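You operate a simulated robot arm through the tools that you are given. There is no shell and no other tool.

Carry out the task below with a simulated robot arm. There is one attempt and no reset: what you move stays moved.

JOB
Check the white battery on the grey tester and stand it in the tray for its reading.
Fine: switch the tester off again.
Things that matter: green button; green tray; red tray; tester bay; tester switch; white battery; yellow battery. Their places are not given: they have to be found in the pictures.

It is judged by the outcome, as a careful person would: the job done as asked, and still so three seconds after it is handed in. It fails if anything else is knocked over, pushed out of place, dropped, spilled or broken.

ROBOT AND FRAMES
A 7-joint arm with a fingered hand, fixed in place. Base frame: the origin is at the foot of the arm, x ahead of it, y to its left, z up; the work surface is at about z = 0.92. Lengths are in m, angles in rad, forces in N, time in s.
With the tool pointing down near the work surface it reaches from about 0.18 to 0.78 m from the base axis. Its first joint turns from -2.897 to 2.897 rad. Payload 4.9 kg.
Tool frame: the origin (TCP) lies between the finger pads and is the grasp point; the fingertips stand 0.032 m ahead of it; z points along the fingers, y is the line along which they close. The gripper opens to 0.192 m. The gripper's body begins 0.089 m behind the TCP. The gripper is a hand of 3 fingers: y runs from the thumb to the fingers, the wrist lies at [0, 0, -0.267] in the tool frame, and closing takes about 1.5 s.
Orientation is that of the tool frame in the base frame, as a unit quaternion [w, x, y, z]. With the fingers straight down and closing along the base's y, the tool's x points along the base's -x, its y along +y and its z along -z.

CONTROLS
- The arm moves only by the tool servo_tool. Its argument "motion" is text: rows parted by semicolons, each of 6 numbers parted by spaces: the turn, a rotation vector about the tool's x, y, z in units of 180 degrees (1.0 is 180 degrees), then the shift along the tool's x, y, z in units of 400 mm (1.0 is 400 mm). In form: wx wy wz x y z; .... A call has 1 to 20 rows; each row is the pose to reach, as a shift and turn from the pose commanded when the call began, along the tool's axes at that moment. "gripper" is the gripper command, from -1 (fully open) to 1 (shut), values between in proportion, set as the call begins (left out, the last holds). A call with a number of a shift or a turn outside -1 to 1 is refused whole. A row lasts 0.2 s, in which the tool goes at most 0.05 m and 0.15 rad; a call with a longer step from one row to the next is refused whole, and so is a gripper value outside its range. Where a pose cannot be reached the arm comes as near as it can. A force on the tool above 40 N (or 10 N above the force at the start of the call, whichever is more), or a blocked arm, ends the call early, and 0.2 s more pass. The fingers move at their own pace (about 0.153 m/s each) and stop on an object; they squeeze with about 30 N. The grip force told is the motor's: it shows also when the fingers shut on nothing. Time passes only in rows, and 0.2 s behind the last, so rows that repeat a pose let the fingers close. The reply holds the time, the measured pose of the TCP, the force on the tool along the base axes, the opening and the grip force, in the units named above and with some noise, with the torque about the TCP (base axes, N m) and any sound that the robot's microphone picked up.
- Cameras (640 x 400 px; columns grow to the right, rows downward): "scene" is fixed at [0.0475, -0.499, 1.6636]; the picture's right is [0.77, -0.64, 0.00], its down [-0.42, -0.51, -0.75] and it looks along [0.48, 0.58, -0.66] (base axes); focal length 345 px, centre (320, 200). "wrist" rides on the gripper at [0.08, -0.046, -0.113] in the tool frame; the picture's right is [0.50, 0.87, 0.00], its down [-0.67, 0.39, -0.63] and it looks along [-0.55, 0.32, 0.78] (tool axes); focal length 226 px, centre (320, 200).
- camera(camera): a new picture of that camera. The clock stands still meanwhile.
- set_fingers(finger1, finger2, thumb_bend): sets how far each is bent, from 0 (flat) to 1 (curled in); at 0.3 the hand is open as for a grip, at 0.7 the pads meet at the TCP. One left out holds its place. A second passes; each finger stops where it meets its share of the squeeze, and holds until it gets a number again. A gripper value or a shape takes the hand back. It gives what a move gives, with no picture; readings hold the bend of each and the force on the fingers (four entries, about 0 where the hand has none), thumb and palm.
- set_grasp(shape): the hand has 3 fingers and takes this shape, open, in about a second: jaw (thumb against the fingers, like two jaws); tri (thumb and two fingers); tip (a fingertip pinch); poke (one finger out to press); point (the index stretched); flat (the hand flat); cup (the hand cupped); fist (a fist). The gripper value then closes the fingers along that shape, each until it touches; the sizes above hold for jaw. It gives what a move gives, with no picture.
- pixel_to_xyz(camera, pixels): for up to 12 pixels [column, row] of the newest picture of that camera ("zoom" is the newest enlarged one), the place [x, y, z] in the base frame of the surface seen there, good to about 0.003 m. The clock stands still meanwhile.
- inspect(camera, box): a new picture of the part [left, top, right, bottom] of that camera's present view, enlarged. The clock stands still meanwhile.
- job_done(): hands the job in; it is judged then, once.

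Leave the gripper open and the arm clear of the work at the hand-in unless told otherwise.

The tools are called after ">>>" by a JSON object that holds its "method" and its "body". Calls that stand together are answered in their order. servo_tool: Moves the arm, as the interface text tells. Its arguments: {"type":"object","properties":{"motion":{"type":"string"},"gripper":{"type":"number"}},"required":["motion"]} The other tools are called the same way: set_grasp (shape) gives the hand a shape; set_fingers (finger1, finger2, thumb_bend) moves the fingers one by one; camera (camera) takes a picture; pixel_to_xyz (camera, pixels) gives the place of the surface under pixels of a picture; inspect (camera, box) takes an enlarged picture of a part of a camera's view; job_done () hands the job in.

At the start:

```text
t: 0.0
tcp_pos: [0.4668, 0.3196, 1.2394]
ee_rot: [0.0, -0.001, 1.0, 0.0]
ft_force: [0.3, -0.2, 0.6]
ft_torque: [0.0, 0.0, 0.0]
width: 0.1918
finger_force: 0.0
shape: jaw
bend: [0.3, 0.3, 0.3]
finger forces: [0.1, 0.0, 0.0, 0.0, 0.0, 0.0]
```

scene: 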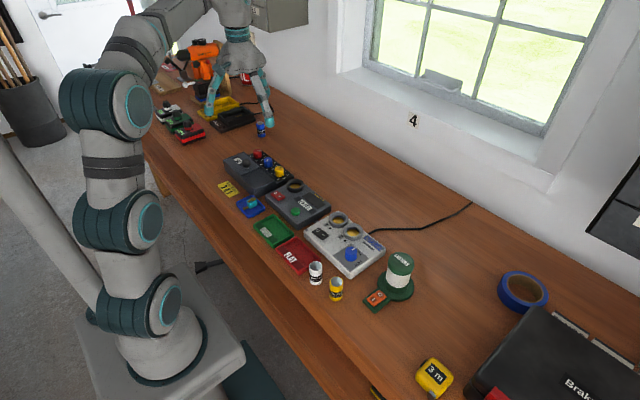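
wrist: 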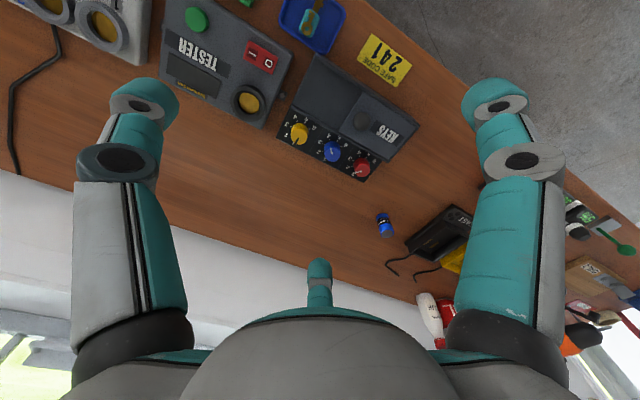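

I see a dark grey tester near (297,203) in the scene, a lighter device near (345,245), trays at (272,231) green and (298,256) red, batteries white (315,272) and yellow (335,288). I'll enlarge that area first.

>>> {"method": "inspect", "body": {"camera": "scene", "box": [210, 140, 420, 310]}}

>>> {"method": "inspect", "body": {"camera": "scene", "box": [250, 170, 350, 240]}}

>>> {"method": "inspect", "body": {"camera": "wrist", "box": [140, 0, 420, 180]}}

```text
2.35 times, centred on (315, 225) of scene
```

zoom: 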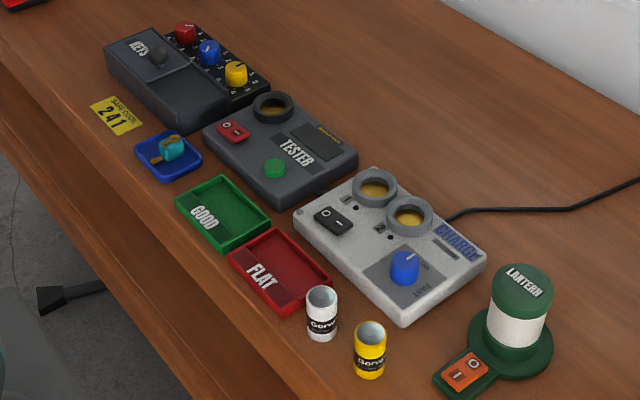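

```text
5.71 times, centred on (300, 205) of scene
```

zoom: 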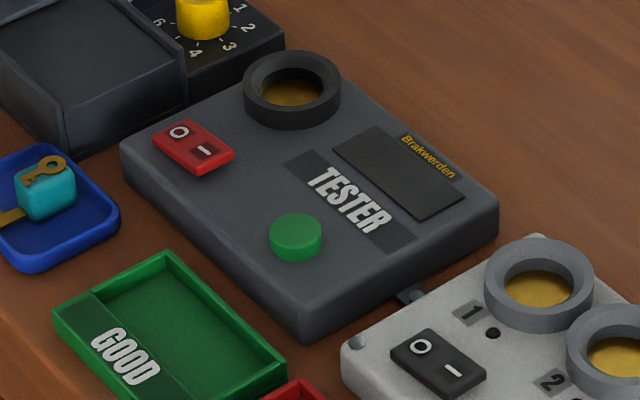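

```text
2.22 times, centred on (280, 90) of wrist
```

zoom: 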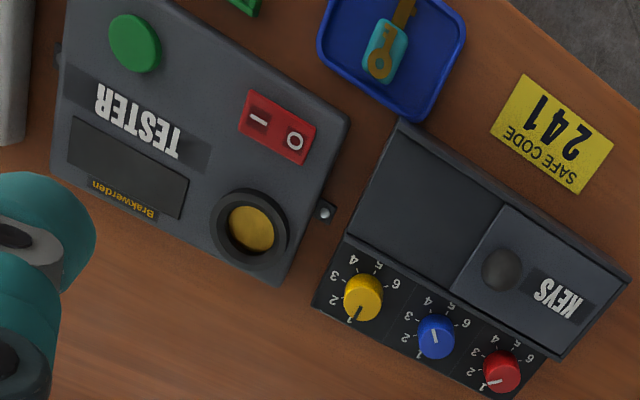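

The tester has a bay ring, a red 0/I rocker, a green button and a dark display. I'll measure positions from the scene picture, starting with an enlarged view of the tester.

>>> {"method": "inspect", "body": {"camera": "scene", "box": [250, 170, 350, 240]}}

```text
5.71 times, centred on (300, 205) of scene
```

zoom: 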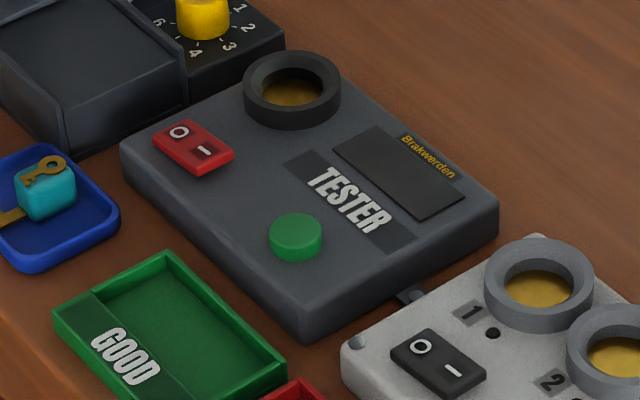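

Now reading off points in this zoom: bay floor (290,92), ring top edges, switch O end (178,135), I end (207,152), button (296,228), top of case (250,200), display (400,170), case corners.

>>> {"method": "pixel_to_xyz", "body": {"camera": "zoom", "pixels": [[290, 95], [248, 83], [335, 83], [292, 56], [290, 108], [176, 132], [208, 153], [296, 226], [250, 190], [398, 172], [125, 150], [303, 310]]}}

>>> {"method": "pixel_to_xyz", "body": {"camera": "scene", "pixels": [[315, 265], [315, 272], [316, 280], [335, 282], [335, 290], [272, 231], [298, 256], [255, 228], [275, 216], [294, 236], [272, 248], [320, 300]]}}

```text
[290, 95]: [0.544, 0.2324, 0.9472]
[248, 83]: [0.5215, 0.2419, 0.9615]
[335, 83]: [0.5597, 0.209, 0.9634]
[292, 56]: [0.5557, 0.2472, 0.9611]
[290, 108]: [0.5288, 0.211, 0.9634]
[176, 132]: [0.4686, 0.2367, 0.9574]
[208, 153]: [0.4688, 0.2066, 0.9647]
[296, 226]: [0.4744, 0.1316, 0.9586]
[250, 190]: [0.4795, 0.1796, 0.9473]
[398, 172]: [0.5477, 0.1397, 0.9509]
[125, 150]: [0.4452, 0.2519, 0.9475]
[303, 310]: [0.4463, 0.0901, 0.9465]
```

```text
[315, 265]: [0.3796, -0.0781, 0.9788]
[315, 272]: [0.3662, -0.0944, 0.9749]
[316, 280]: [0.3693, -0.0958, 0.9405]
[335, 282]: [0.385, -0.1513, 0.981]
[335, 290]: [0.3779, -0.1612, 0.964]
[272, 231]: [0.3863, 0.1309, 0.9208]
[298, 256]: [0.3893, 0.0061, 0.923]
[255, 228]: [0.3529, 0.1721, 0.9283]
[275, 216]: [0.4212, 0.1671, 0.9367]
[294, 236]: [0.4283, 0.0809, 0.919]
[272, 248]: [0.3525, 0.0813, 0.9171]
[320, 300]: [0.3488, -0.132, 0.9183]
```

From the measurements: tester top at z≈0.947, bay ring centre about (0.541, 0.227) with ring top at 0.9625, the switch O end is low (0.957) and the I end high (0.965), so the tester is currently off. Button is at about (0.474, 0.132). Next I'll zoom in on the batteries and the trays.

>>> {"method": "inspect", "body": {"camera": "scene", "box": [285, 235, 365, 315]}}

```text
5.00 times, centred on (325, 275) of scene
```

zoom: 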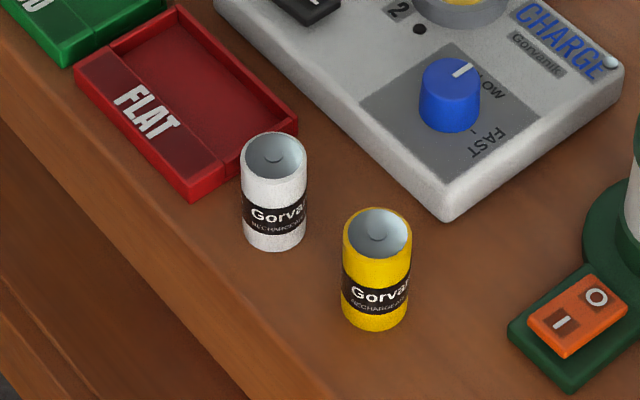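

I'll measure the white battery's rim and base, the red tray's corners and floor, and the yellow battery.

>>> {"method": "pixel_to_xyz", "body": {"camera": "zoom", "pixels": [[245, 157], [304, 157], [275, 180], [275, 135], [274, 160], [275, 246], [347, 235], [407, 235], [377, 257], [377, 211], [377, 235], [376, 326]]}}

>>> {"method": "pixel_to_xyz", "body": {"camera": "zoom", "pixels": [[79, 70], [191, 185], [292, 122], [178, 12], [200, 90], [240, 110], [180, 60], [150, 120], [448, 75], [445, 215], [615, 70], [575, 310]]}}

```text
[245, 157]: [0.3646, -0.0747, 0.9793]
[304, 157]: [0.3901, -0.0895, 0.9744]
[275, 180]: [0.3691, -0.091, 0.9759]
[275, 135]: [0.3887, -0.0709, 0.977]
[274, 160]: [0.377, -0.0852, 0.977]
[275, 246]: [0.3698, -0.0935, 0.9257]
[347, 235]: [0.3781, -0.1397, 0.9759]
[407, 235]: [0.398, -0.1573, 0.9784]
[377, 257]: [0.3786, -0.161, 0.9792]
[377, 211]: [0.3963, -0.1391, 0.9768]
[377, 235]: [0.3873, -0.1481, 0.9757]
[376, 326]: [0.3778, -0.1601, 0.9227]
```

```text
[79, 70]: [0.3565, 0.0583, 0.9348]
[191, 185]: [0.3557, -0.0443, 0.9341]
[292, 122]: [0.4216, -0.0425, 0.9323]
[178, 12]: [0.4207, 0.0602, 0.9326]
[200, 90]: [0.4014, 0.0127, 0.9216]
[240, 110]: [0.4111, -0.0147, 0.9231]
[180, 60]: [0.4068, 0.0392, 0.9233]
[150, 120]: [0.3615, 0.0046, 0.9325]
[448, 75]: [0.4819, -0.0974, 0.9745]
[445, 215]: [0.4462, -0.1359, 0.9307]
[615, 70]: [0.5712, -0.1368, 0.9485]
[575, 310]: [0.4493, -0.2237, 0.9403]
```

White battery: centre ≈(0.377, -0.082), top 0.977, about 33 mm wide; yellow stands 67 mm away at (0.387, -0.149). I'll first shape the hand into poke and look at where the pressing finger sits.

>>> {"method": "set_grasp", "body": {"shape": "poke"}}

>>> {"method": "camera", "body": {"camera": "wrist"}}

>>> {"method": "inspect", "body": {"camera": "scene", "box": [160, 0, 320, 140]}}

```text
t: 0.9
tcp_pos: [0.4673, 0.3193, 1.238]
ee_rot: [-0.001, 0.0, 1.0, 0.0]
ft_force: [-0.2, 0.9, -0.6]
ft_torque: [0.0, 0.01, -0.03]
width: 0.0
finger_force: 0.0
shape: poke
bend: [1.0, 1.0, 0.91]
finger forces: [0.1, 0.1, 0.0, 0.0, 0.1, 0.0]
```

```text
taken
```

wrist: 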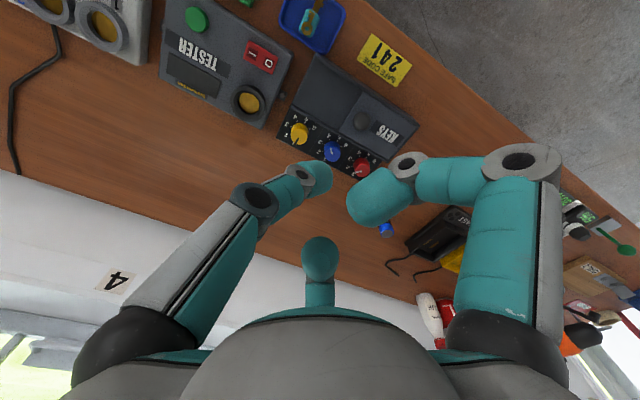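

```text
2.86 times, centred on (240, 70) of scene
```

zoom: 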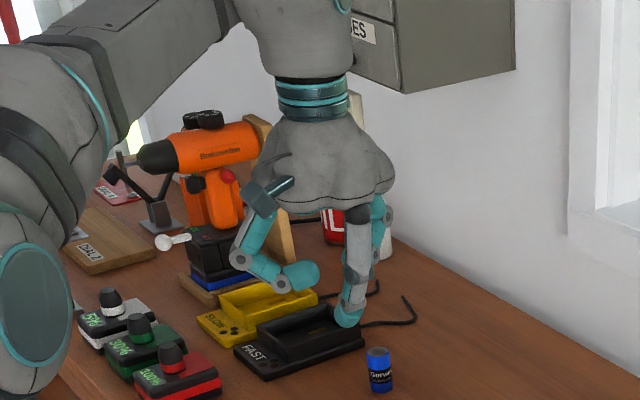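

In the poke shape the thumb (left in the wrist view, tip at about (318,178)) reaches furthest down. I'll measure the tip points.

>>> {"method": "pixel_to_xyz", "body": {"camera": "wrist", "pixels": [[322, 178], [318, 166], [326, 190], [310, 180], [300, 175], [370, 215], [358, 200], [320, 255], [400, 165], [260, 200]]}}

>>> {"method": "pixel_to_xyz", "body": {"camera": "zoom", "pixels": [[348, 322], [350, 310], [340, 318], [355, 318], [305, 275], [315, 272], [378, 230], [352, 270]]}}

```text
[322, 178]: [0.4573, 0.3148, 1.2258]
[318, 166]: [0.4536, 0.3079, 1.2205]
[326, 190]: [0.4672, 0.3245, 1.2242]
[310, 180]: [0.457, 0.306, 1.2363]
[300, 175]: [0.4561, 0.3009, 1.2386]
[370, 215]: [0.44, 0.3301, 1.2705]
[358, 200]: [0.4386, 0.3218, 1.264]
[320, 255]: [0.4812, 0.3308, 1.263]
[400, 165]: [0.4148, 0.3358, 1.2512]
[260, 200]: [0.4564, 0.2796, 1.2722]
```

```text
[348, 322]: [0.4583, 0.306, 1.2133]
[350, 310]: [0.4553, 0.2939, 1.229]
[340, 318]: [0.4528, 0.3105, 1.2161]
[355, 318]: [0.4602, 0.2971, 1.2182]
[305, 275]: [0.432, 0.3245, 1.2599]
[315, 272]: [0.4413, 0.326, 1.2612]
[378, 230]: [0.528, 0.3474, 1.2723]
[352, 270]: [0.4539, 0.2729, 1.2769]
```

The thumb tip's lowest point is around (0.462, 0.309, 1.210), about 28 mm ahead of the TCP, and the curled fingers stay about 40 mm higher. I'll check how high the KEYS box, its knobs and the lantern stand next to the working places.

>>> {"method": "inspect", "body": {"camera": "scene", "box": [210, 140, 420, 310]}}

>>> {"method": "pixel_to_xyz", "body": {"camera": "zoom", "pixels": [[236, 65], [209, 46], [184, 26], [157, 54], [170, 90], [250, 95], [520, 275], [520, 310], [498, 282], [545, 282], [208, 180], [225, 215]]}}

```text
2.35 times, centred on (315, 225) of scene
```

zoom: 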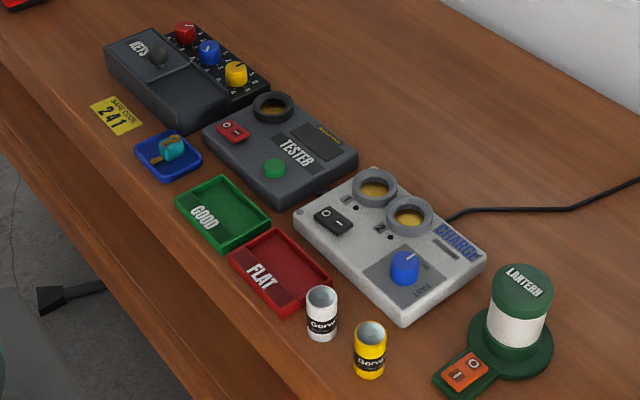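

```text
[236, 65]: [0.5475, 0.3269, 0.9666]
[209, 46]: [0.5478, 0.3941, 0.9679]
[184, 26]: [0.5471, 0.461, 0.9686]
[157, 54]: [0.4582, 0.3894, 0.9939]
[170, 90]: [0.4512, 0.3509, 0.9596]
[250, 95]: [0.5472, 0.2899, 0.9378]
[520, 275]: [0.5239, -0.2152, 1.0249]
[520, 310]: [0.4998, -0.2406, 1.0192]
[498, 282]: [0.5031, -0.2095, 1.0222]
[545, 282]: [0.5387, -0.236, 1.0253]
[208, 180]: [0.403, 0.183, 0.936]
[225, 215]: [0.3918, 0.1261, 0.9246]
```

Everything near the tester is below about 0.97 except the KEYS handle (0.994) which is far enough away. Now I move the poke thumb above the I end of the switch at (0.469, 0.205), stopping with the tip about 38 mm over it.

>>> {"method": "servo_tool", "body": {"motion": "0 0 0 -0.001 -0.045 0.087; 0 0 0 -0.002 -0.09 0.174; 0 0 0 -0.0025 -0.135 0.261; 0 0 0 -0.003 -0.18 0.348; 0 0 0 -0.004 -0.225 0.435; 0 0 0 -0.005 -0.27 0.5225; 0 0 0 -0.005 -0.27 0.5225"}}

>>> {"method": "camera", "body": {"camera": "wrist"}}

>>> {"method": "inspect", "body": {"camera": "scene", "box": [230, 130, 350, 230]}}

```text
t: 2.5
tcp_pos: [0.4675, 0.2119, 1.0279]
ee_rot: [0.0, 0.0, 1.0, 0.0]
ft_force: [0.4, 0.2, 0.0]
ft_torque: [0.0, -0.01, -0.01]
width: 0.0
finger_force: 0.0
shape: poke
bend: [1.0, 1.0, 0.91]
finger forces: [0.1, 0.0, 0.0, 0.0, 0.0, 0.1]
```

```text
taken
```

wrist: 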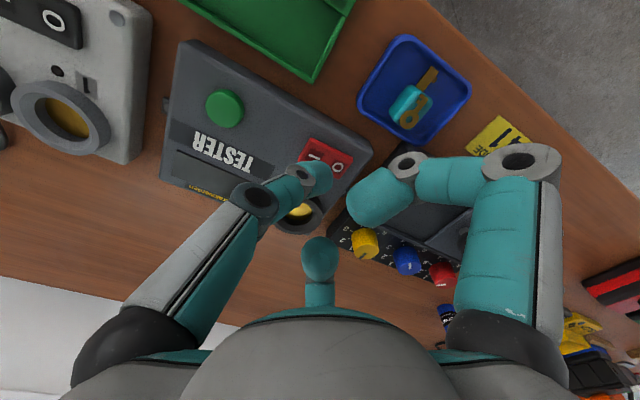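

```text
4.00 times, centred on (290, 180) of scene
```

zoom: 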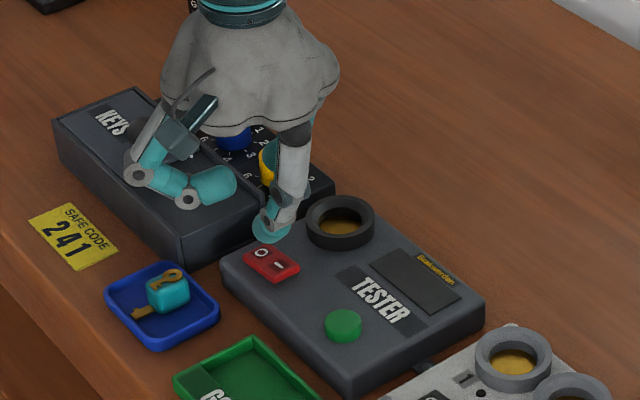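

The thumb tip hovers at about (268,238) in the zoom, above the switch (O at (261,253), I at (280,266)). I'll measure the tip and switch to align precisely.

>>> {"method": "pixel_to_xyz", "body": {"camera": "zoom", "pixels": [[268, 240], [262, 234], [275, 238], [256, 228], [268, 225], [290, 232], [260, 253], [280, 266], [247, 255], [297, 268], [270, 259], [276, 278]]}}

>>> {"method": "pixel_to_xyz", "body": {"camera": "wrist", "pixels": [[322, 178], [318, 166], [328, 190], [337, 168], [315, 155], [310, 142], [348, 162], [303, 155]]}}

```text
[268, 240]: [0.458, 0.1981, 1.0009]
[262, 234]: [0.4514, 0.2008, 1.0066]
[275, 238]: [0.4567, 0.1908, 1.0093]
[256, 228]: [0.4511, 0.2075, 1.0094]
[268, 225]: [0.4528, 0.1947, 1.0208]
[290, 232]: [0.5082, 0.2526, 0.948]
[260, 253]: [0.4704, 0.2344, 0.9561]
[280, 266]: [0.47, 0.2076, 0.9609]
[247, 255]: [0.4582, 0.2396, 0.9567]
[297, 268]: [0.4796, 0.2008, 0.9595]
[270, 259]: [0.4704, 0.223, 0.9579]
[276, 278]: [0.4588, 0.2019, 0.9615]
```

```text
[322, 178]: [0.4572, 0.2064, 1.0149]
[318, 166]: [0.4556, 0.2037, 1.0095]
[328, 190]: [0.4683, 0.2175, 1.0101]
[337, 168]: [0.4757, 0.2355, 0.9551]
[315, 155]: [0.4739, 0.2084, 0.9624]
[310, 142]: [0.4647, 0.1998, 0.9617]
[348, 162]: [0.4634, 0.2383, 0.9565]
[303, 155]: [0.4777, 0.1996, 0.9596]
```

The tip's lowest point is about z=1.000 near (0.461, 0.203); the I end is at (0.470, 0.207, 0.961). I'll shift 4 mm in x, 3 mm toward the I end, and go down in small steps to just past contact.

>>> {"method": "servo_tool", "body": {"motion": "0 0 0 -0.01 -0.0075 0.03; 0 0 0 -0.01 -0.0075 0.06; 0 0 0 -0.01 -0.0075 0.08; 0 0 0 -0.01 -0.0075 0.09; 0 0 0 -0.01 -0.0075 0.097; 0 0 0 -0.01 -0.0075 0.103"}}

>>> {"method": "inspect", "body": {"camera": "scene", "box": [230, 130, 350, 230]}}

```text
t: 3.9
tcp_pos: [0.4747, 0.2089, 0.9918]
ee_rot: [0.003, -0.001, 1.0, 0.001]
ft_force: [-7.2, -13.2, 35.9]
ft_torque: [-0.34, 0.3, 0.06]
width: 0.0
finger_force: 0.1
shape: poke
bend: [1.0, 1.0, 0.91]
finger forces: [0.0, 0.0, 0.0, 0.1, 36.9, 0.0]
```

```text
4.00 times, centred on (290, 180) of scene
```

zoom: 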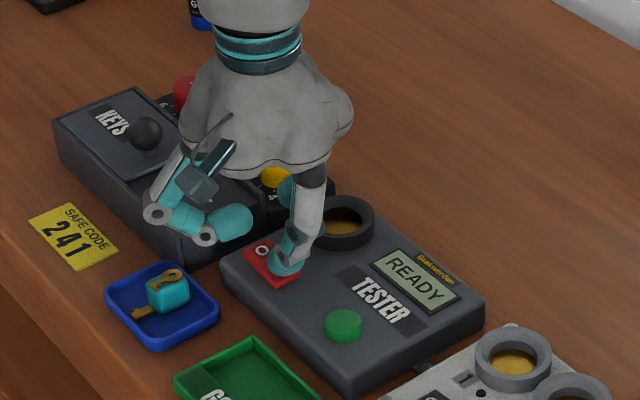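

The display now reads READY, so the tester is on (36 N on the thumb). I back off straight up by about 12 cm.

>>> {"method": "servo_tool", "body": {"motion": "0 0 0 0 0 -0.03; 0 0 0 0 0 -0.1; 0 0 0 0 0 -0.2; 0 0 0 0 0 -0.3"}}

>>> {"method": "inspect", "body": {"camera": "scene", "box": [230, 130, 350, 230]}}

```text
t: 4.9
tcp_pos: [0.4723, 0.2101, 1.1054]
ee_rot: [-0.001, 0.001, 1.0, 0.0]
ft_force: [-0.6, 0.3, 0.2]
ft_torque: [-0.02, 0.03, -0.04]
width: 0.0
finger_force: 0.1
shape: poke
bend: [1.0, 1.0, 0.91]
finger forces: [0.0, 0.0, 0.0, 0.0, 0.0, 0.0]
```

```text
4.00 times, centred on (290, 180) of scene
```

zoom: 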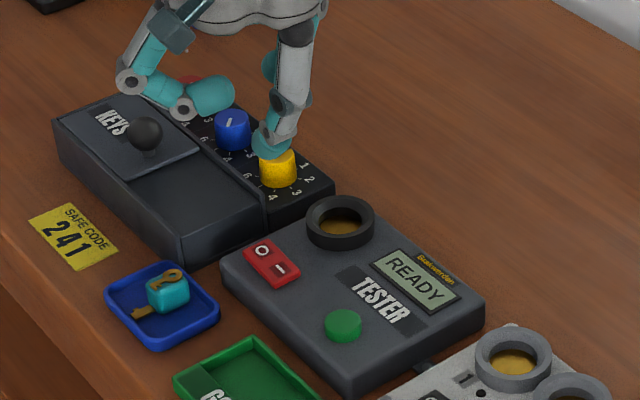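

The tester stays on with READY. Now I reopen the hand into the jaw shape before travelling to the white battery.

>>> {"method": "set_grasp", "body": {"shape": "jaw"}}

```text
t: 5.8
tcp_pos: [0.4724, 0.2111, 1.1056]
ee_rot: [0.0, 0.0, 1.0, 0.0]
ft_force: [-1.3, -0.7, 0.0]
ft_torque: [-0.01, 0.02, 0.0]
width: 0.1921
finger_force: 0.1
shape: jaw
bend: [0.3, 0.3, 0.3]
finger forces: [0.0, 0.1, 0.1, 0.0, 0.1, 0.0]
```

The hand is open in jaw shape. Next I move over the white battery at z≈1.15, turning 60° so that the yellow battery lies in the gap between two fingers, with the fingers pre-closed partway.

>>> {"method": "servo_tool", "body": {"motion": "0 0 0.04167 0.0294 -0.0913 -0.014; 0 0 0.08333 0.0588 -0.1825 -0.028; 0 0 0.125 0.0881 -0.2738 -0.042; 0 0 0.16667 0.1175 -0.365 -0.056; 0 0 0.20833 0.1469 -0.4563 -0.07; 0 0 0.25 0.1763 -0.5475 -0.084; 0 0 0.29167 0.2056 -0.6388 -0.098; 0 0 0.33333 0.235 -0.73 -0.1125; 0 0 0.33333 0.235 -0.73 -0.1125", "gripper": 0.3}}

>>> {"method": "camera", "body": {"camera": "wrist"}}

>>> {"method": "camera", "body": {"camera": "scene"}}

```text
t: 7.8
tcp_pos: [0.3767, -0.0843, 1.1533]
ee_rot: [-0.001, 0.501, 0.865, 0.0]
ft_force: [-0.2, 0.7, 0.0]
ft_torque: [-0.01, -0.02, -0.02]
width: 0.0676
finger_force: 0.0
shape: jaw
bend: [0.44, 0.44, 0.7]
finger forces: [0.0, 0.0, 0.0, 0.0, 0.1, 0.0]
```

```text
taken
```

wrist: 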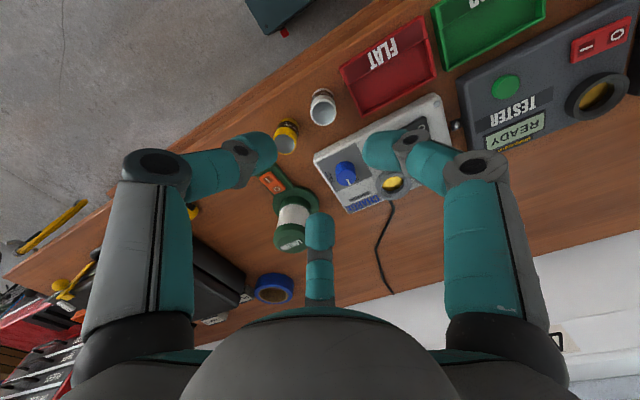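

```text
taken
```

scene: 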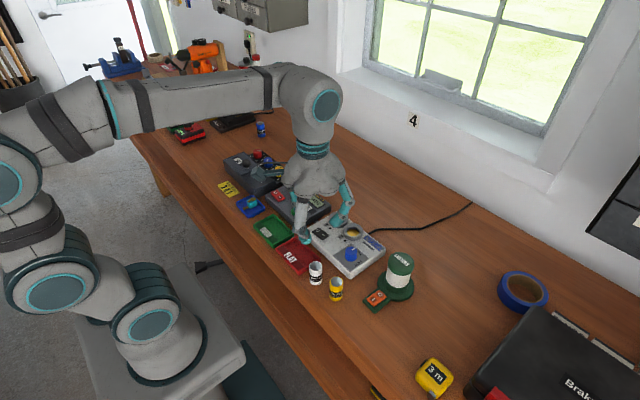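

The jaw shape bends the thumb (0.70) more than the fingers (0.44), which isn't centred. I'll set the three fingers evenly instead to have them close on the battery symmetrically.

>>> {"method": "set_fingers", "body": {"finger1": 0.52, "finger2": 0.52, "thumb_bend": 0.52}}

>>> {"method": "camera", "body": {"camera": "wrist"}}

>>> {"method": "inspect", "body": {"camera": "scene", "box": [260, 150, 400, 310]}}

```text
t: 8.8
tcp_pos: [0.3777, -0.0838, 1.1535]
ee_rot: [0.001, 0.5, 0.866, 0.0]
ft_force: [-0.4, 0.6, -0.3]
ft_torque: [-0.01, 0.01, 0.01]
width: 0.0756
finger_force: 0.0
shape: fingers
bend: [0.52, 0.52, 0.52]
finger forces: [0.1, 0.0, 0.0, 0.0, 0.0, 0.0]
```

```text
taken
```

wrist: 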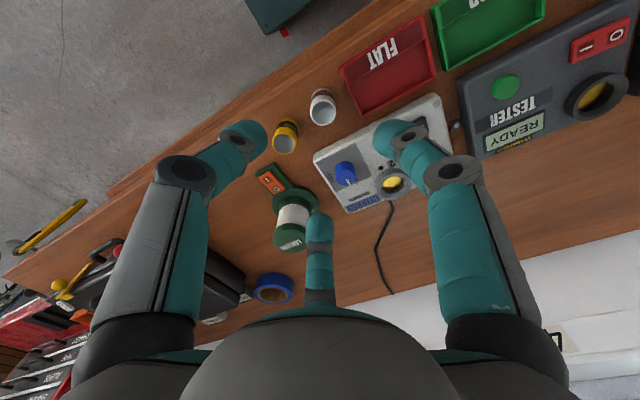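

```text
2.50 times, centred on (330, 230) of scene
```

zoom: 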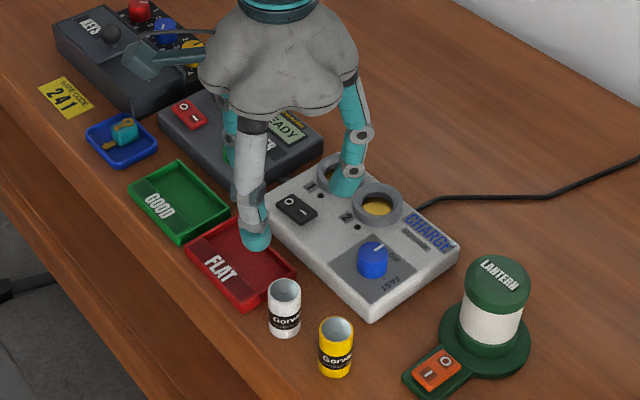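

Now the fingers look symmetric. I measure the three tips: left (258,140), right (385,140), centre (320,228).

>>> {"method": "pixel_to_xyz", "body": {"camera": "wrist", "pixels": [[258, 140], [262, 128], [252, 152], [385, 140], [378, 128], [392, 155], [320, 228], [320, 216], [310, 222], [330, 222], [322, 112], [321, 98]]}}

>>> {"method": "pixel_to_xyz", "body": {"camera": "zoom", "pixels": [[257, 245], [257, 232], [244, 240], [268, 238], [345, 190], [333, 185], [360, 185], [228, 155]]}}

```text
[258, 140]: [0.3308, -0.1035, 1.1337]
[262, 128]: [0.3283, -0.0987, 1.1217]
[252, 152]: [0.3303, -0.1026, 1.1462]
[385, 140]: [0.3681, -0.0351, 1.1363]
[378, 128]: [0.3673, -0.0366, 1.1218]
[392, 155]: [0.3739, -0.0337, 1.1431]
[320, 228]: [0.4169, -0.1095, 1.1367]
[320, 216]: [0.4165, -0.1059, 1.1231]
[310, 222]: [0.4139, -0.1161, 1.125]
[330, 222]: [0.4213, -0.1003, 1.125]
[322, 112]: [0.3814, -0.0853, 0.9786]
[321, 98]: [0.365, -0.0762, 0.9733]
```

```text
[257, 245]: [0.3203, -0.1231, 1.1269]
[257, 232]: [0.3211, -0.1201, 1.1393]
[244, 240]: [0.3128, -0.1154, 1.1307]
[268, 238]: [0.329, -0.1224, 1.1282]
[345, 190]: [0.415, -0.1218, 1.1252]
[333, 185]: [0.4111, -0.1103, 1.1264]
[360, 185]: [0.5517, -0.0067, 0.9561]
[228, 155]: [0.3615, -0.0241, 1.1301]
```

Inner radius of the finger circle is about 46 mm at this bend with tips 32 mm ahead of the TCP, which clears the yellow battery. I'll refine the white battery's centre with an enlarged wrist view.

>>> {"method": "inspect", "body": {"camera": "wrist", "box": [270, 70, 370, 170]}}

```text
4.00 times, centred on (320, 120) of wrist
```

zoom: 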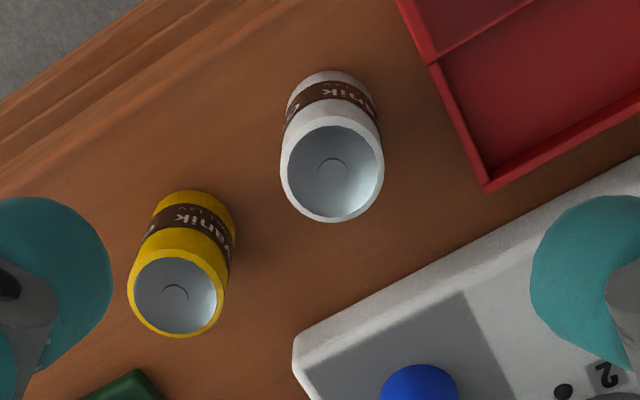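

Rim of the white battery in this zoom: left (285,168), right (380,168), top (332,121), bottom (332,218). Measuring those.

>>> {"method": "pixel_to_xyz", "body": {"camera": "zoom", "pixels": [[285, 168], [380, 168], [332, 122], [332, 218], [332, 170], [296, 205], [368, 205], [298, 135], [366, 135], [175, 292], [131, 292], [224, 292]]}}

```text
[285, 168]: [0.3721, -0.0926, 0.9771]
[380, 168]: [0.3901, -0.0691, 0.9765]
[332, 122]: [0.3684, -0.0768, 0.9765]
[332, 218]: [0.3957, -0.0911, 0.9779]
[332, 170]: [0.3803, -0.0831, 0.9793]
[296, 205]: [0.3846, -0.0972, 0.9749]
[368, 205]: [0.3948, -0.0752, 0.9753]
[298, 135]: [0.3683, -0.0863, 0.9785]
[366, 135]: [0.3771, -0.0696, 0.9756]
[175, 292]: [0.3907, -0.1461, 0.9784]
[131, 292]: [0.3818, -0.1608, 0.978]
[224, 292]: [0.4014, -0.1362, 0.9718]
```

The centre from both cameras is about (0.380, -0.082). I go down to TCP z≈0.974, so the fingertips stop at about 0.941, above the red tray's rim (0.934).

>>> {"method": "servo_tool", "body": {"motion": "0 0 0 0.001 0.00725 0.1; 0 0 0 0.001 0.00725 0.2; 0 0 0 0.001 0.00725 0.29; 0 0 0 0.001 0.00725 0.35; 0 0 0 0.001 0.00725 0.4; 0 0 0 0.001 0.00725 0.43; 0 0 0 0.001 0.00725 0.449; 0 0 0 0.001 0.00725 0.449"}}

>>> {"method": "camera", "body": {"camera": "wrist"}}

>>> {"method": "inspect", "body": {"camera": "scene", "box": [260, 190, 400, 310]}}

```text
t: 10.6
tcp_pos: [0.3844, -0.081, 0.9792]
ee_rot: [0.005, 0.499, 0.866, 0.003]
ft_force: [-1.2, -0.2, 8.0]
ft_torque: [0.49, 0.13, 0.07]
width: 0.074
finger_force: 3.9
shape: fingers
bend: [0.52, 0.52, 0.52]
finger forces: [8.1, 0.1, 0.0, 0.0, 0.0, 0.0]
stopped in row 8: the force on the tool passed its limit at 42 N (the readings are from after the stop); the commanded pose is now the measured one
```

```text
taken
```

wrist: 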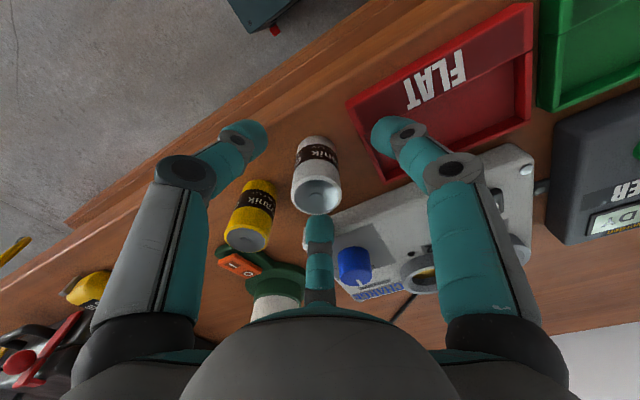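

```text
3.33 times, centred on (330, 250) of scene
```

zoom: 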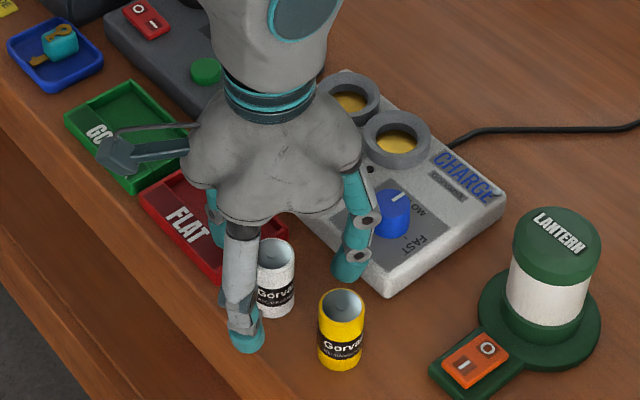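

The move stopped on contact: finger 1 (over the red tray's near edge, at (382,135) in the wrist view) took the load, so the open tips reach lower than 32 mm. I back up 9 mm at once and look at the tray.

>>> {"method": "servo_tool", "body": {"motion": "0 0 0 0 0 -0.0225; 0 0 0 0 0 -0.0225"}}

>>> {"method": "inspect", "body": {"camera": "scene", "box": [260, 190, 400, 310]}}

>>> {"method": "inspect", "body": {"camera": "wrist", "box": [200, 70, 440, 270]}}

```text
t: 11.2
tcp_pos: [0.3834, -0.0791, 0.986]
ee_rot: [0.004, 0.5, 0.866, 0.002]
ft_force: [0.1, 0.2, -0.5]
ft_torque: [-0.01, -0.03, 0.02]
width: 0.0756
finger_force: 0.1
shape: fingers
bend: [0.52, 0.52, 0.52]
finger forces: [0.0, 0.0, 0.1, 0.1, 0.0, 0.0]
```

```text
3.33 times, centred on (330, 250) of scene
```

zoom: 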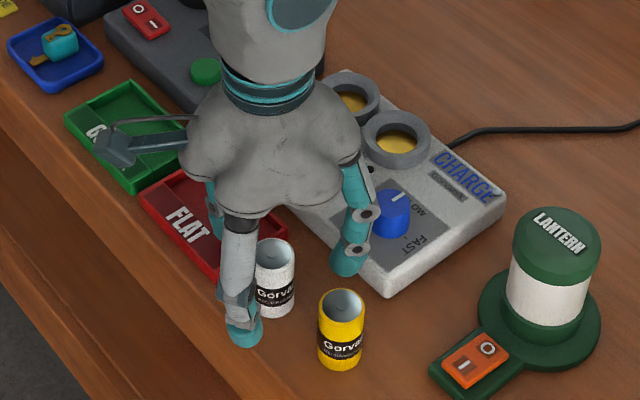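

```text
2.00 times, centred on (320, 170) of wrist
```

zoom: 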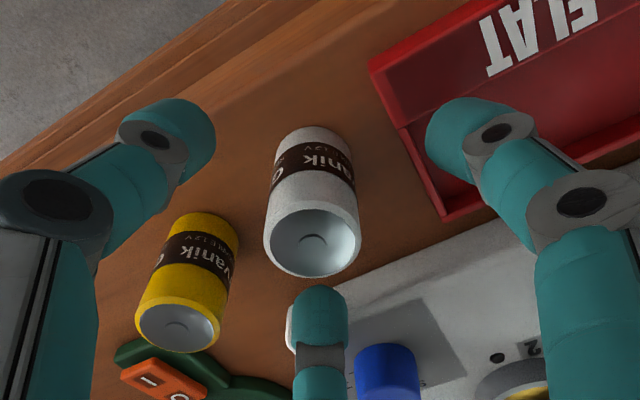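

Contact is gone. I check the red tray's corners and the battery's rim again from this view.

>>> {"method": "pixel_to_xyz", "body": {"camera": "zoom", "pixels": [[372, 63], [440, 214], [268, 235], [357, 235], [312, 272], [312, 210], [313, 240], [460, 150], [440, 170], [325, 300], [175, 320], [205, 130]]}}

>>> {"method": "camera", "body": {"camera": "scene"}}

>>> {"method": "pixel_to_xyz", "body": {"camera": "scene", "pixels": [[325, 273], [322, 271], [345, 260], [340, 272], [309, 270], [324, 273], [342, 265], [302, 248], [335, 280], [342, 268]]}}

```text
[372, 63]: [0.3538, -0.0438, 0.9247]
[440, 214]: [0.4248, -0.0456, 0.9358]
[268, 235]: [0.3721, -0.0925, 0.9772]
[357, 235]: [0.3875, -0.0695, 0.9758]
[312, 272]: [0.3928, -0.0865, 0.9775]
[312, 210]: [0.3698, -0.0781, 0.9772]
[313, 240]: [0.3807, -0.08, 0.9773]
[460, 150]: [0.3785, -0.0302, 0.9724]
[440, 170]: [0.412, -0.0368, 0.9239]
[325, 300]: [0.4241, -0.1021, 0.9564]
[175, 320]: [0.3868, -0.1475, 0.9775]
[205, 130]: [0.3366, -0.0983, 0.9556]
```

```text
taken
```

scene: 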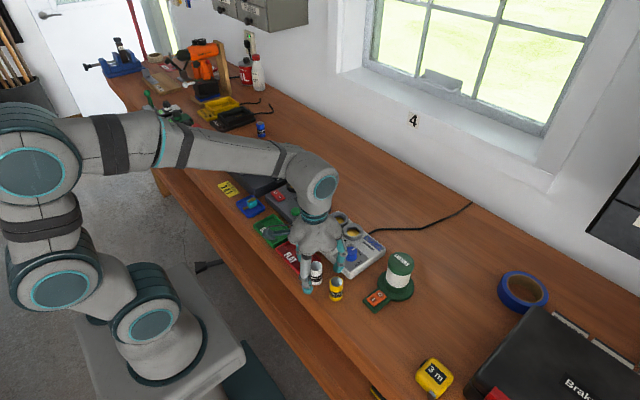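

```text
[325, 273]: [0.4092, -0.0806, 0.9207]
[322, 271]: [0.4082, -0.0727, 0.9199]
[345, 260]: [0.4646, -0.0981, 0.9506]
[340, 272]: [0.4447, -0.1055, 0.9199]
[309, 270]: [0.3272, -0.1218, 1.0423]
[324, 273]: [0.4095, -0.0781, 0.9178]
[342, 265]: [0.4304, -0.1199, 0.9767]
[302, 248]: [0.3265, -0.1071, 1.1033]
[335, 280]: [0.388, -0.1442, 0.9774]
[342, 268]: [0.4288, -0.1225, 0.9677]
```

The tray is where it was (edge at y≈-0.044) and the battery is still at (0.380, -0.082). I recentre the TCP over the battery at z≈0.985.

>>> {"method": "servo_tool", "body": {"motion": "0 0 0 -0.002 -0.011 0.001; 0 0 0 -0.002 -0.011 0.0025; 0 0 0 -0.002 -0.011 0.0025"}}

>>> {"method": "set_fingers", "body": {"finger1": 0.58, "finger2": 0.58, "thumb_bend": 0.58}}

>>> {"method": "inspect", "body": {"camera": "wrist", "box": [200, 70, 440, 270]}}

>>> {"method": "inspect", "body": {"camera": "scene", "box": [260, 190, 400, 310]}}

```text
t: 12.0
tcp_pos: [0.3802, -0.0835, 0.9843]
ee_rot: [0.004, 0.5, 0.866, 0.003]
ft_force: [0.3, 0.1, -0.2]
ft_torque: [-0.02, -0.04, -0.01]
width: 0.0758
finger_force: 0.1
shape: fingers
bend: [0.52, 0.52, 0.52]
finger forces: [0.1, 0.0, 0.0, 0.1, 0.0, 0.0]
```

```text
t: 13.0
tcp_pos: [0.3798, -0.0845, 0.9847]
ee_rot: [0.004, 0.499, 0.866, 0.003]
ft_force: [0.2, 0.2, 0.0]
ft_torque: [0.02, 0.0, -0.02]
width: 0.0548
finger_force: 0.1
shape: fingers
bend: [0.57, 0.57, 0.57]
finger forces: [0.1, 0.0, 0.0, 0.0, 0.0, 0.1]
```

```text
2.00 times, centred on (320, 170) of wrist
```

zoom: 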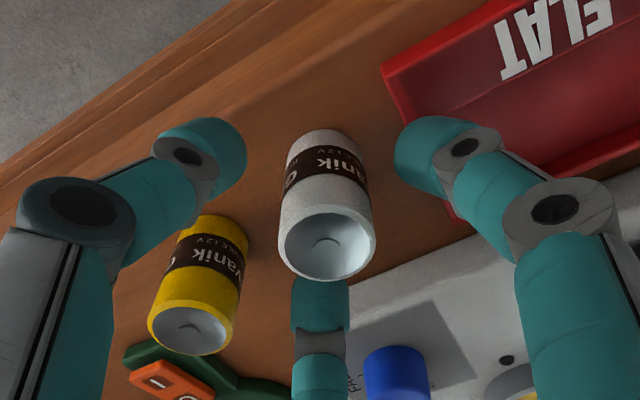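

```text
3.33 times, centred on (330, 250) of scene
```

zoom: 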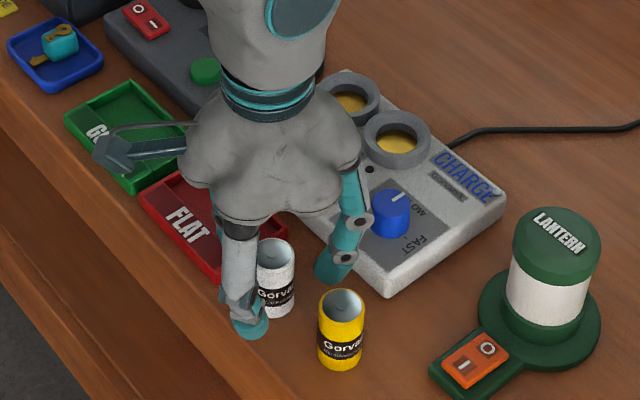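

The white battery sits between the fingers, slightly nearer to the right-hand one (gaps about 35 px left, 20 px right in the zoom). I shift 2 mm toward +y to centre, then close a little more.

>>> {"method": "servo_tool", "body": {"motion": "0 0 0 0.0045 0.0025 0; 0 0 0 0.0045 0.0025 0"}}

>>> {"method": "set_fingers", "body": {"finger1": 0.61, "finger2": 0.61, "thumb_bend": 0.61}}

>>> {"method": "inspect", "body": {"camera": "wrist", "box": [200, 70, 440, 270]}}

```text
t: 13.6
tcp_pos: [0.3801, -0.0806, 0.9858]
ee_rot: [0.005, 0.5, 0.866, 0.003]
ft_force: [-0.8, -0.2, -0.4]
ft_torque: [0.04, -0.02, 0.02]
width: 0.0548
finger_force: 0.0
shape: fingers
bend: [0.57, 0.57, 0.57]
finger forces: [0.0, 0.0, 0.0, 0.1, 0.1, 0.0]
```

```text
t: 14.6
tcp_pos: [0.3797, -0.0819, 0.9845]
ee_rot: [0.005, 0.5, 0.866, 0.003]
ft_force: [-0.5, -0.5, -0.1]
ft_torque: [0.0, 0.01, -0.03]
width: 0.0386
finger_force: 0.1
shape: fingers
bend: [0.61, 0.61, 0.61]
finger forces: [0.0, 0.0, 0.0, 0.0, 0.1, 0.1]
```

```text
2.00 times, centred on (320, 170) of wrist
```

zoom: 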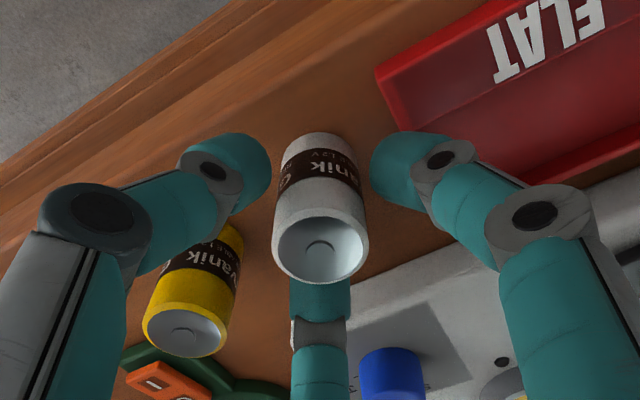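

Now the battery is well centred with small, equal gaps. I close all three onto it; each stops at its share of the squeeze.

>>> {"method": "set_fingers", "body": {"finger1": 0.7, "finger2": 0.7, "thumb_bend": 0.7}}

>>> {"method": "inspect", "body": {"camera": "wrist", "box": [200, 70, 440, 270]}}

>>> {"method": "inspect", "body": {"camera": "scene", "box": [260, 190, 400, 310]}}

```text
t: 15.6
tcp_pos: [0.3798, -0.0815, 0.9862]
ee_rot: [0.004, 0.5, 0.866, 0.002]
ft_force: [-1.3, -0.6, 1.1]
ft_torque: [0.01, 0.0, 0.0]
width: 0.0248
finger_force: 12.1
shape: fingers
bend: [0.64, 0.64, 0.65]
finger forces: [7.6, 8.1, 0.0, 0.1, 9.5, 0.1]
```

```text
2.00 times, centred on (320, 170) of wrist
```

zoom: 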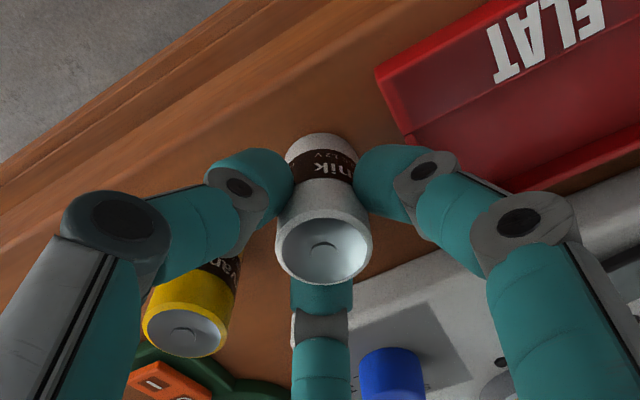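

```text
3.33 times, centred on (330, 250) of scene
```

zoom: 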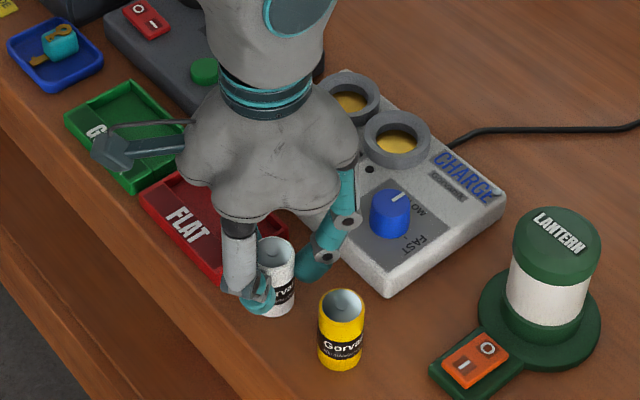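

All three fingers hold the battery (about 8 N each). I lift slowly by 2 cm first to check the grip.

>>> {"method": "servo_tool", "body": {"motion": "0 0 0 0 0 -0.0125; 0 0 0 0 0 -0.025; 0 0 0 0 0 -0.05; 0 0 0 0 0 -0.05"}}

>>> {"method": "inspect", "body": {"camera": "scene", "box": [260, 190, 400, 310]}}

>>> {"method": "inspect", "body": {"camera": "wrist", "box": [200, 70, 440, 270]}}

```text
t: 16.6
tcp_pos: [0.3797, -0.0809, 1.0048]
ee_rot: [0.004, 0.5, 0.866, 0.003]
ft_force: [-1.1, -0.4, -1.5]
ft_torque: [-0.01, 0.01, -0.01]
width: 0.0245
finger_force: 12.4
shape: fingers
bend: [0.64, 0.64, 0.66]
finger forces: [7.1, 7.9, 0.1, 0.0, 9.0, 0.0]
```

```text
3.33 times, centred on (330, 250) of scene
```

zoom: 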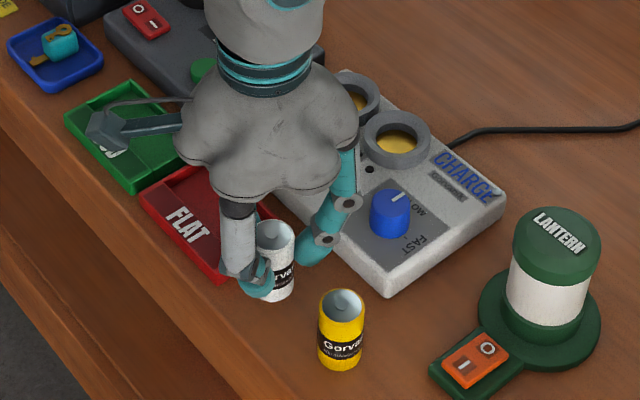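

```text
2.00 times, centred on (320, 170) of wrist
```

zoom: 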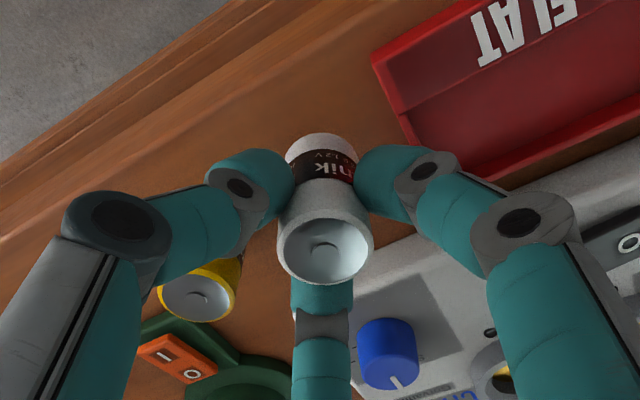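

The battery came up cleanly with the hand; its base is about 68 mm below the TCP. I raise to z≈1.09 and carry it over the tester bay at (0.541, 0.227).

>>> {"method": "servo_tool", "body": {"motion": "0 0 0 0 0 -0.07; 0 0 0 0 0 -0.14; 0 0 0 0 0 -0.2125; 0 0 0 0.04 0.065 -0.2125; 0 0 0 0.09 0.142 -0.2125; 0 0 0 0.14 0.221 -0.2125; 0 0 0 0.19 0.3 -0.2125; 0 0 0 0.24 0.379 -0.2125; 0 0 0 0.29 0.458 -0.2125; 0 0 0 0.34 0.537 -0.2125; 0 0 0 0.385 0.608 -0.2125; 0 0 0 0.425 0.671 -0.2125; 0 0 0 0.452 0.714 -0.2125; 0 0 0 0.465 0.734 -0.2125; 0 0 0 0.465 0.734 -0.2125"}}

>>> {"method": "camera", "body": {"camera": "wrist"}}

>>> {"method": "inspect", "body": {"camera": "scene", "box": [240, 110, 380, 220]}}

```text
t: 19.8
tcp_pos: [0.54, 0.226, 1.0918]
ee_rot: [0.004, 0.501, 0.866, 0.003]
ft_force: [-0.1, -1.4, -1.5]
ft_torque: [0.03, 0.0, -0.01]
width: 0.0245
finger_force: 11.9
shape: fingers
bend: [0.64, 0.64, 0.66]
finger forces: [7.3, 7.9, 0.1, 0.1, 8.9, 0.0]
```

```text
taken
```

wrist: 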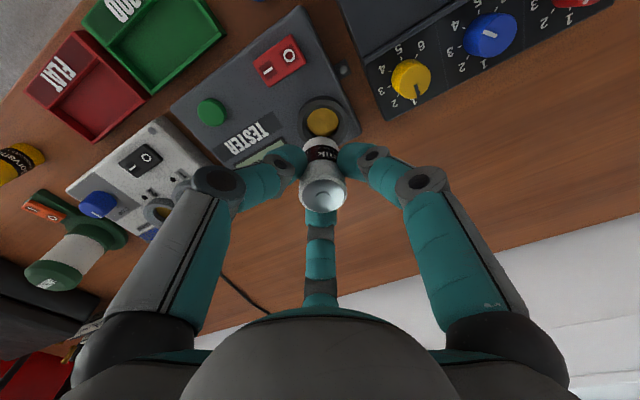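

```text
3.64 times, centred on (310, 165) of scene
```

zoom: 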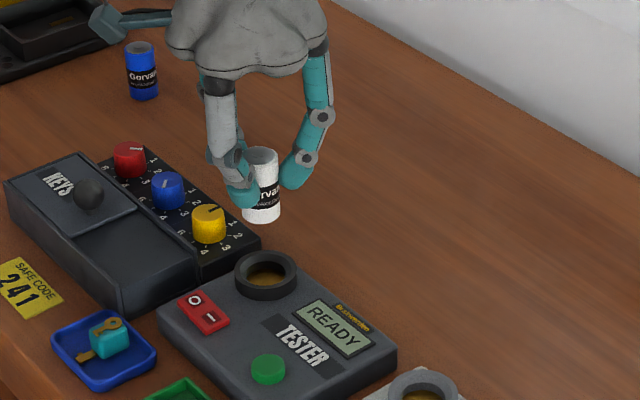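

The battery hangs over the bay. I enlarge the wrist view to find the ring's centre and the battery's axis precisely.

>>> {"method": "inspect", "body": {"camera": "wrist", "box": [270, 80, 380, 220]}}

```text
2.86 times, centred on (325, 150) of wrist
```

zoom: 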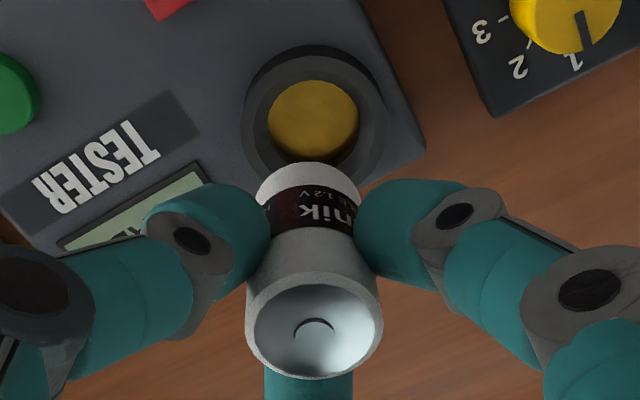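

Measuring ring points left (252,120), right (378,120), top (313,66), the gold floor, and the battery's rim: left (250,320), right (380,320), top (313,275), bottom (313,372).

>>> {"method": "pixel_to_xyz", "body": {"camera": "zoom", "pixels": [[252, 122], [378, 122], [313, 66], [275, 80], [355, 80], [313, 120], [272, 120], [355, 120], [252, 320], [378, 320], [313, 285], [313, 372]]}}

>>> {"method": "pixel_to_xyz", "body": {"camera": "zoom", "pixels": [[262, 150], [366, 150], [262, 100], [364, 100], [313, 75], [290, 72], [340, 72], [313, 152], [270, 192], [345, 192], [313, 172], [313, 240]]}}

```text
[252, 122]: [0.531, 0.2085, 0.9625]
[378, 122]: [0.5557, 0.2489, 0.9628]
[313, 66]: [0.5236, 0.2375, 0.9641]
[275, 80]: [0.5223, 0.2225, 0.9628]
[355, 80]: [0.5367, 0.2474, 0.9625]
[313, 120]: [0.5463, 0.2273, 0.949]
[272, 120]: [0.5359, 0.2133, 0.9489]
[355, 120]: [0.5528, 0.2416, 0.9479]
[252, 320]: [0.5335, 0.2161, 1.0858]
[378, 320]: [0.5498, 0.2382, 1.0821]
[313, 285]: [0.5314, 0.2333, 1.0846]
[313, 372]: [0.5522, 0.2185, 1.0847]
```

```text
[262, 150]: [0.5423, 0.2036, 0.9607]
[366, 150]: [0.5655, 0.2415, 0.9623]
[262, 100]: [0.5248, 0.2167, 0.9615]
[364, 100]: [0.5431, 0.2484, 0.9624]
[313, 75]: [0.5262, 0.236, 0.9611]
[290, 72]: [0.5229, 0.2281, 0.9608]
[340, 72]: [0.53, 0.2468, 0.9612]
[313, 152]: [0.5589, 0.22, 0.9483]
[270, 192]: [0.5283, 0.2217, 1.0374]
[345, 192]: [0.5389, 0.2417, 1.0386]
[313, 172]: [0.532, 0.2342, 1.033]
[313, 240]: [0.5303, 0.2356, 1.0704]
```

The gold floor gives a bay centre of about (0.544, 0.2275) with radius ≈16.5 mm; the battery rim is centred near (0.5417, 0.2265). The fit is tight, so I'll cross-check with an enlarged scene view.

>>> {"method": "inspect", "body": {"camera": "scene", "box": [280, 140, 340, 200]}}

```text
6.67 times, centred on (310, 170) of scene
```

zoom: 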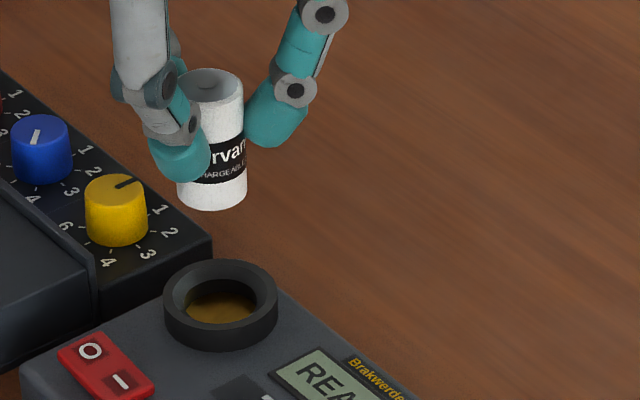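

I sample opposite points on the ring's top face in this zoom to average out noise: outer/inner mid-annulus left (175,297), right (268,297), top (222,266), bottom (222,325), and diagonals.

>>> {"method": "pixel_to_xyz", "body": {"camera": "zoom", "pixels": [[174, 296], [269, 296], [222, 266], [222, 326], [187, 274], [257, 318], [187, 318], [257, 274], [174, 290], [269, 302], [210, 266], [234, 326]]}}

>>> {"method": "pixel_to_xyz", "body": {"camera": "zoom", "pixels": [[190, 196], [200, 200], [212, 202], [224, 201], [236, 196], [190, 190], [200, 194], [212, 196], [224, 195], [236, 190], [212, 78], [225, 85]]}}

```text
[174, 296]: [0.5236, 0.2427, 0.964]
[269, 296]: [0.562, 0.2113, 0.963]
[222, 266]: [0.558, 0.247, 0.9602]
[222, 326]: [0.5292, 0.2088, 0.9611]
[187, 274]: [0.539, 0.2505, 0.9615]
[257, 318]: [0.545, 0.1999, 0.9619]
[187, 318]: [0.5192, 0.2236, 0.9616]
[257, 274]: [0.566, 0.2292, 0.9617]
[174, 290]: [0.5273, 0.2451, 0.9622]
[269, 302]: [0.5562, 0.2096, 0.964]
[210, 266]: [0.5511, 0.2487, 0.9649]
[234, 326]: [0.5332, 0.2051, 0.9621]
```

```text
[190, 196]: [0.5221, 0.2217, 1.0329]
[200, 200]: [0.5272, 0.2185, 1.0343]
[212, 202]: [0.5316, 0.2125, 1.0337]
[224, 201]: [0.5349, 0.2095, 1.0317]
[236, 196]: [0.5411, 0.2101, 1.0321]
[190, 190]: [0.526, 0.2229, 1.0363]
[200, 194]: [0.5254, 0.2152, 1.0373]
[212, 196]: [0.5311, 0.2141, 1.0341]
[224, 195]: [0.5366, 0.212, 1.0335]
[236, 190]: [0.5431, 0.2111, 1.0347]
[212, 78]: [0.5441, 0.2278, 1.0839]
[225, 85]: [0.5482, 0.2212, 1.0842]
```

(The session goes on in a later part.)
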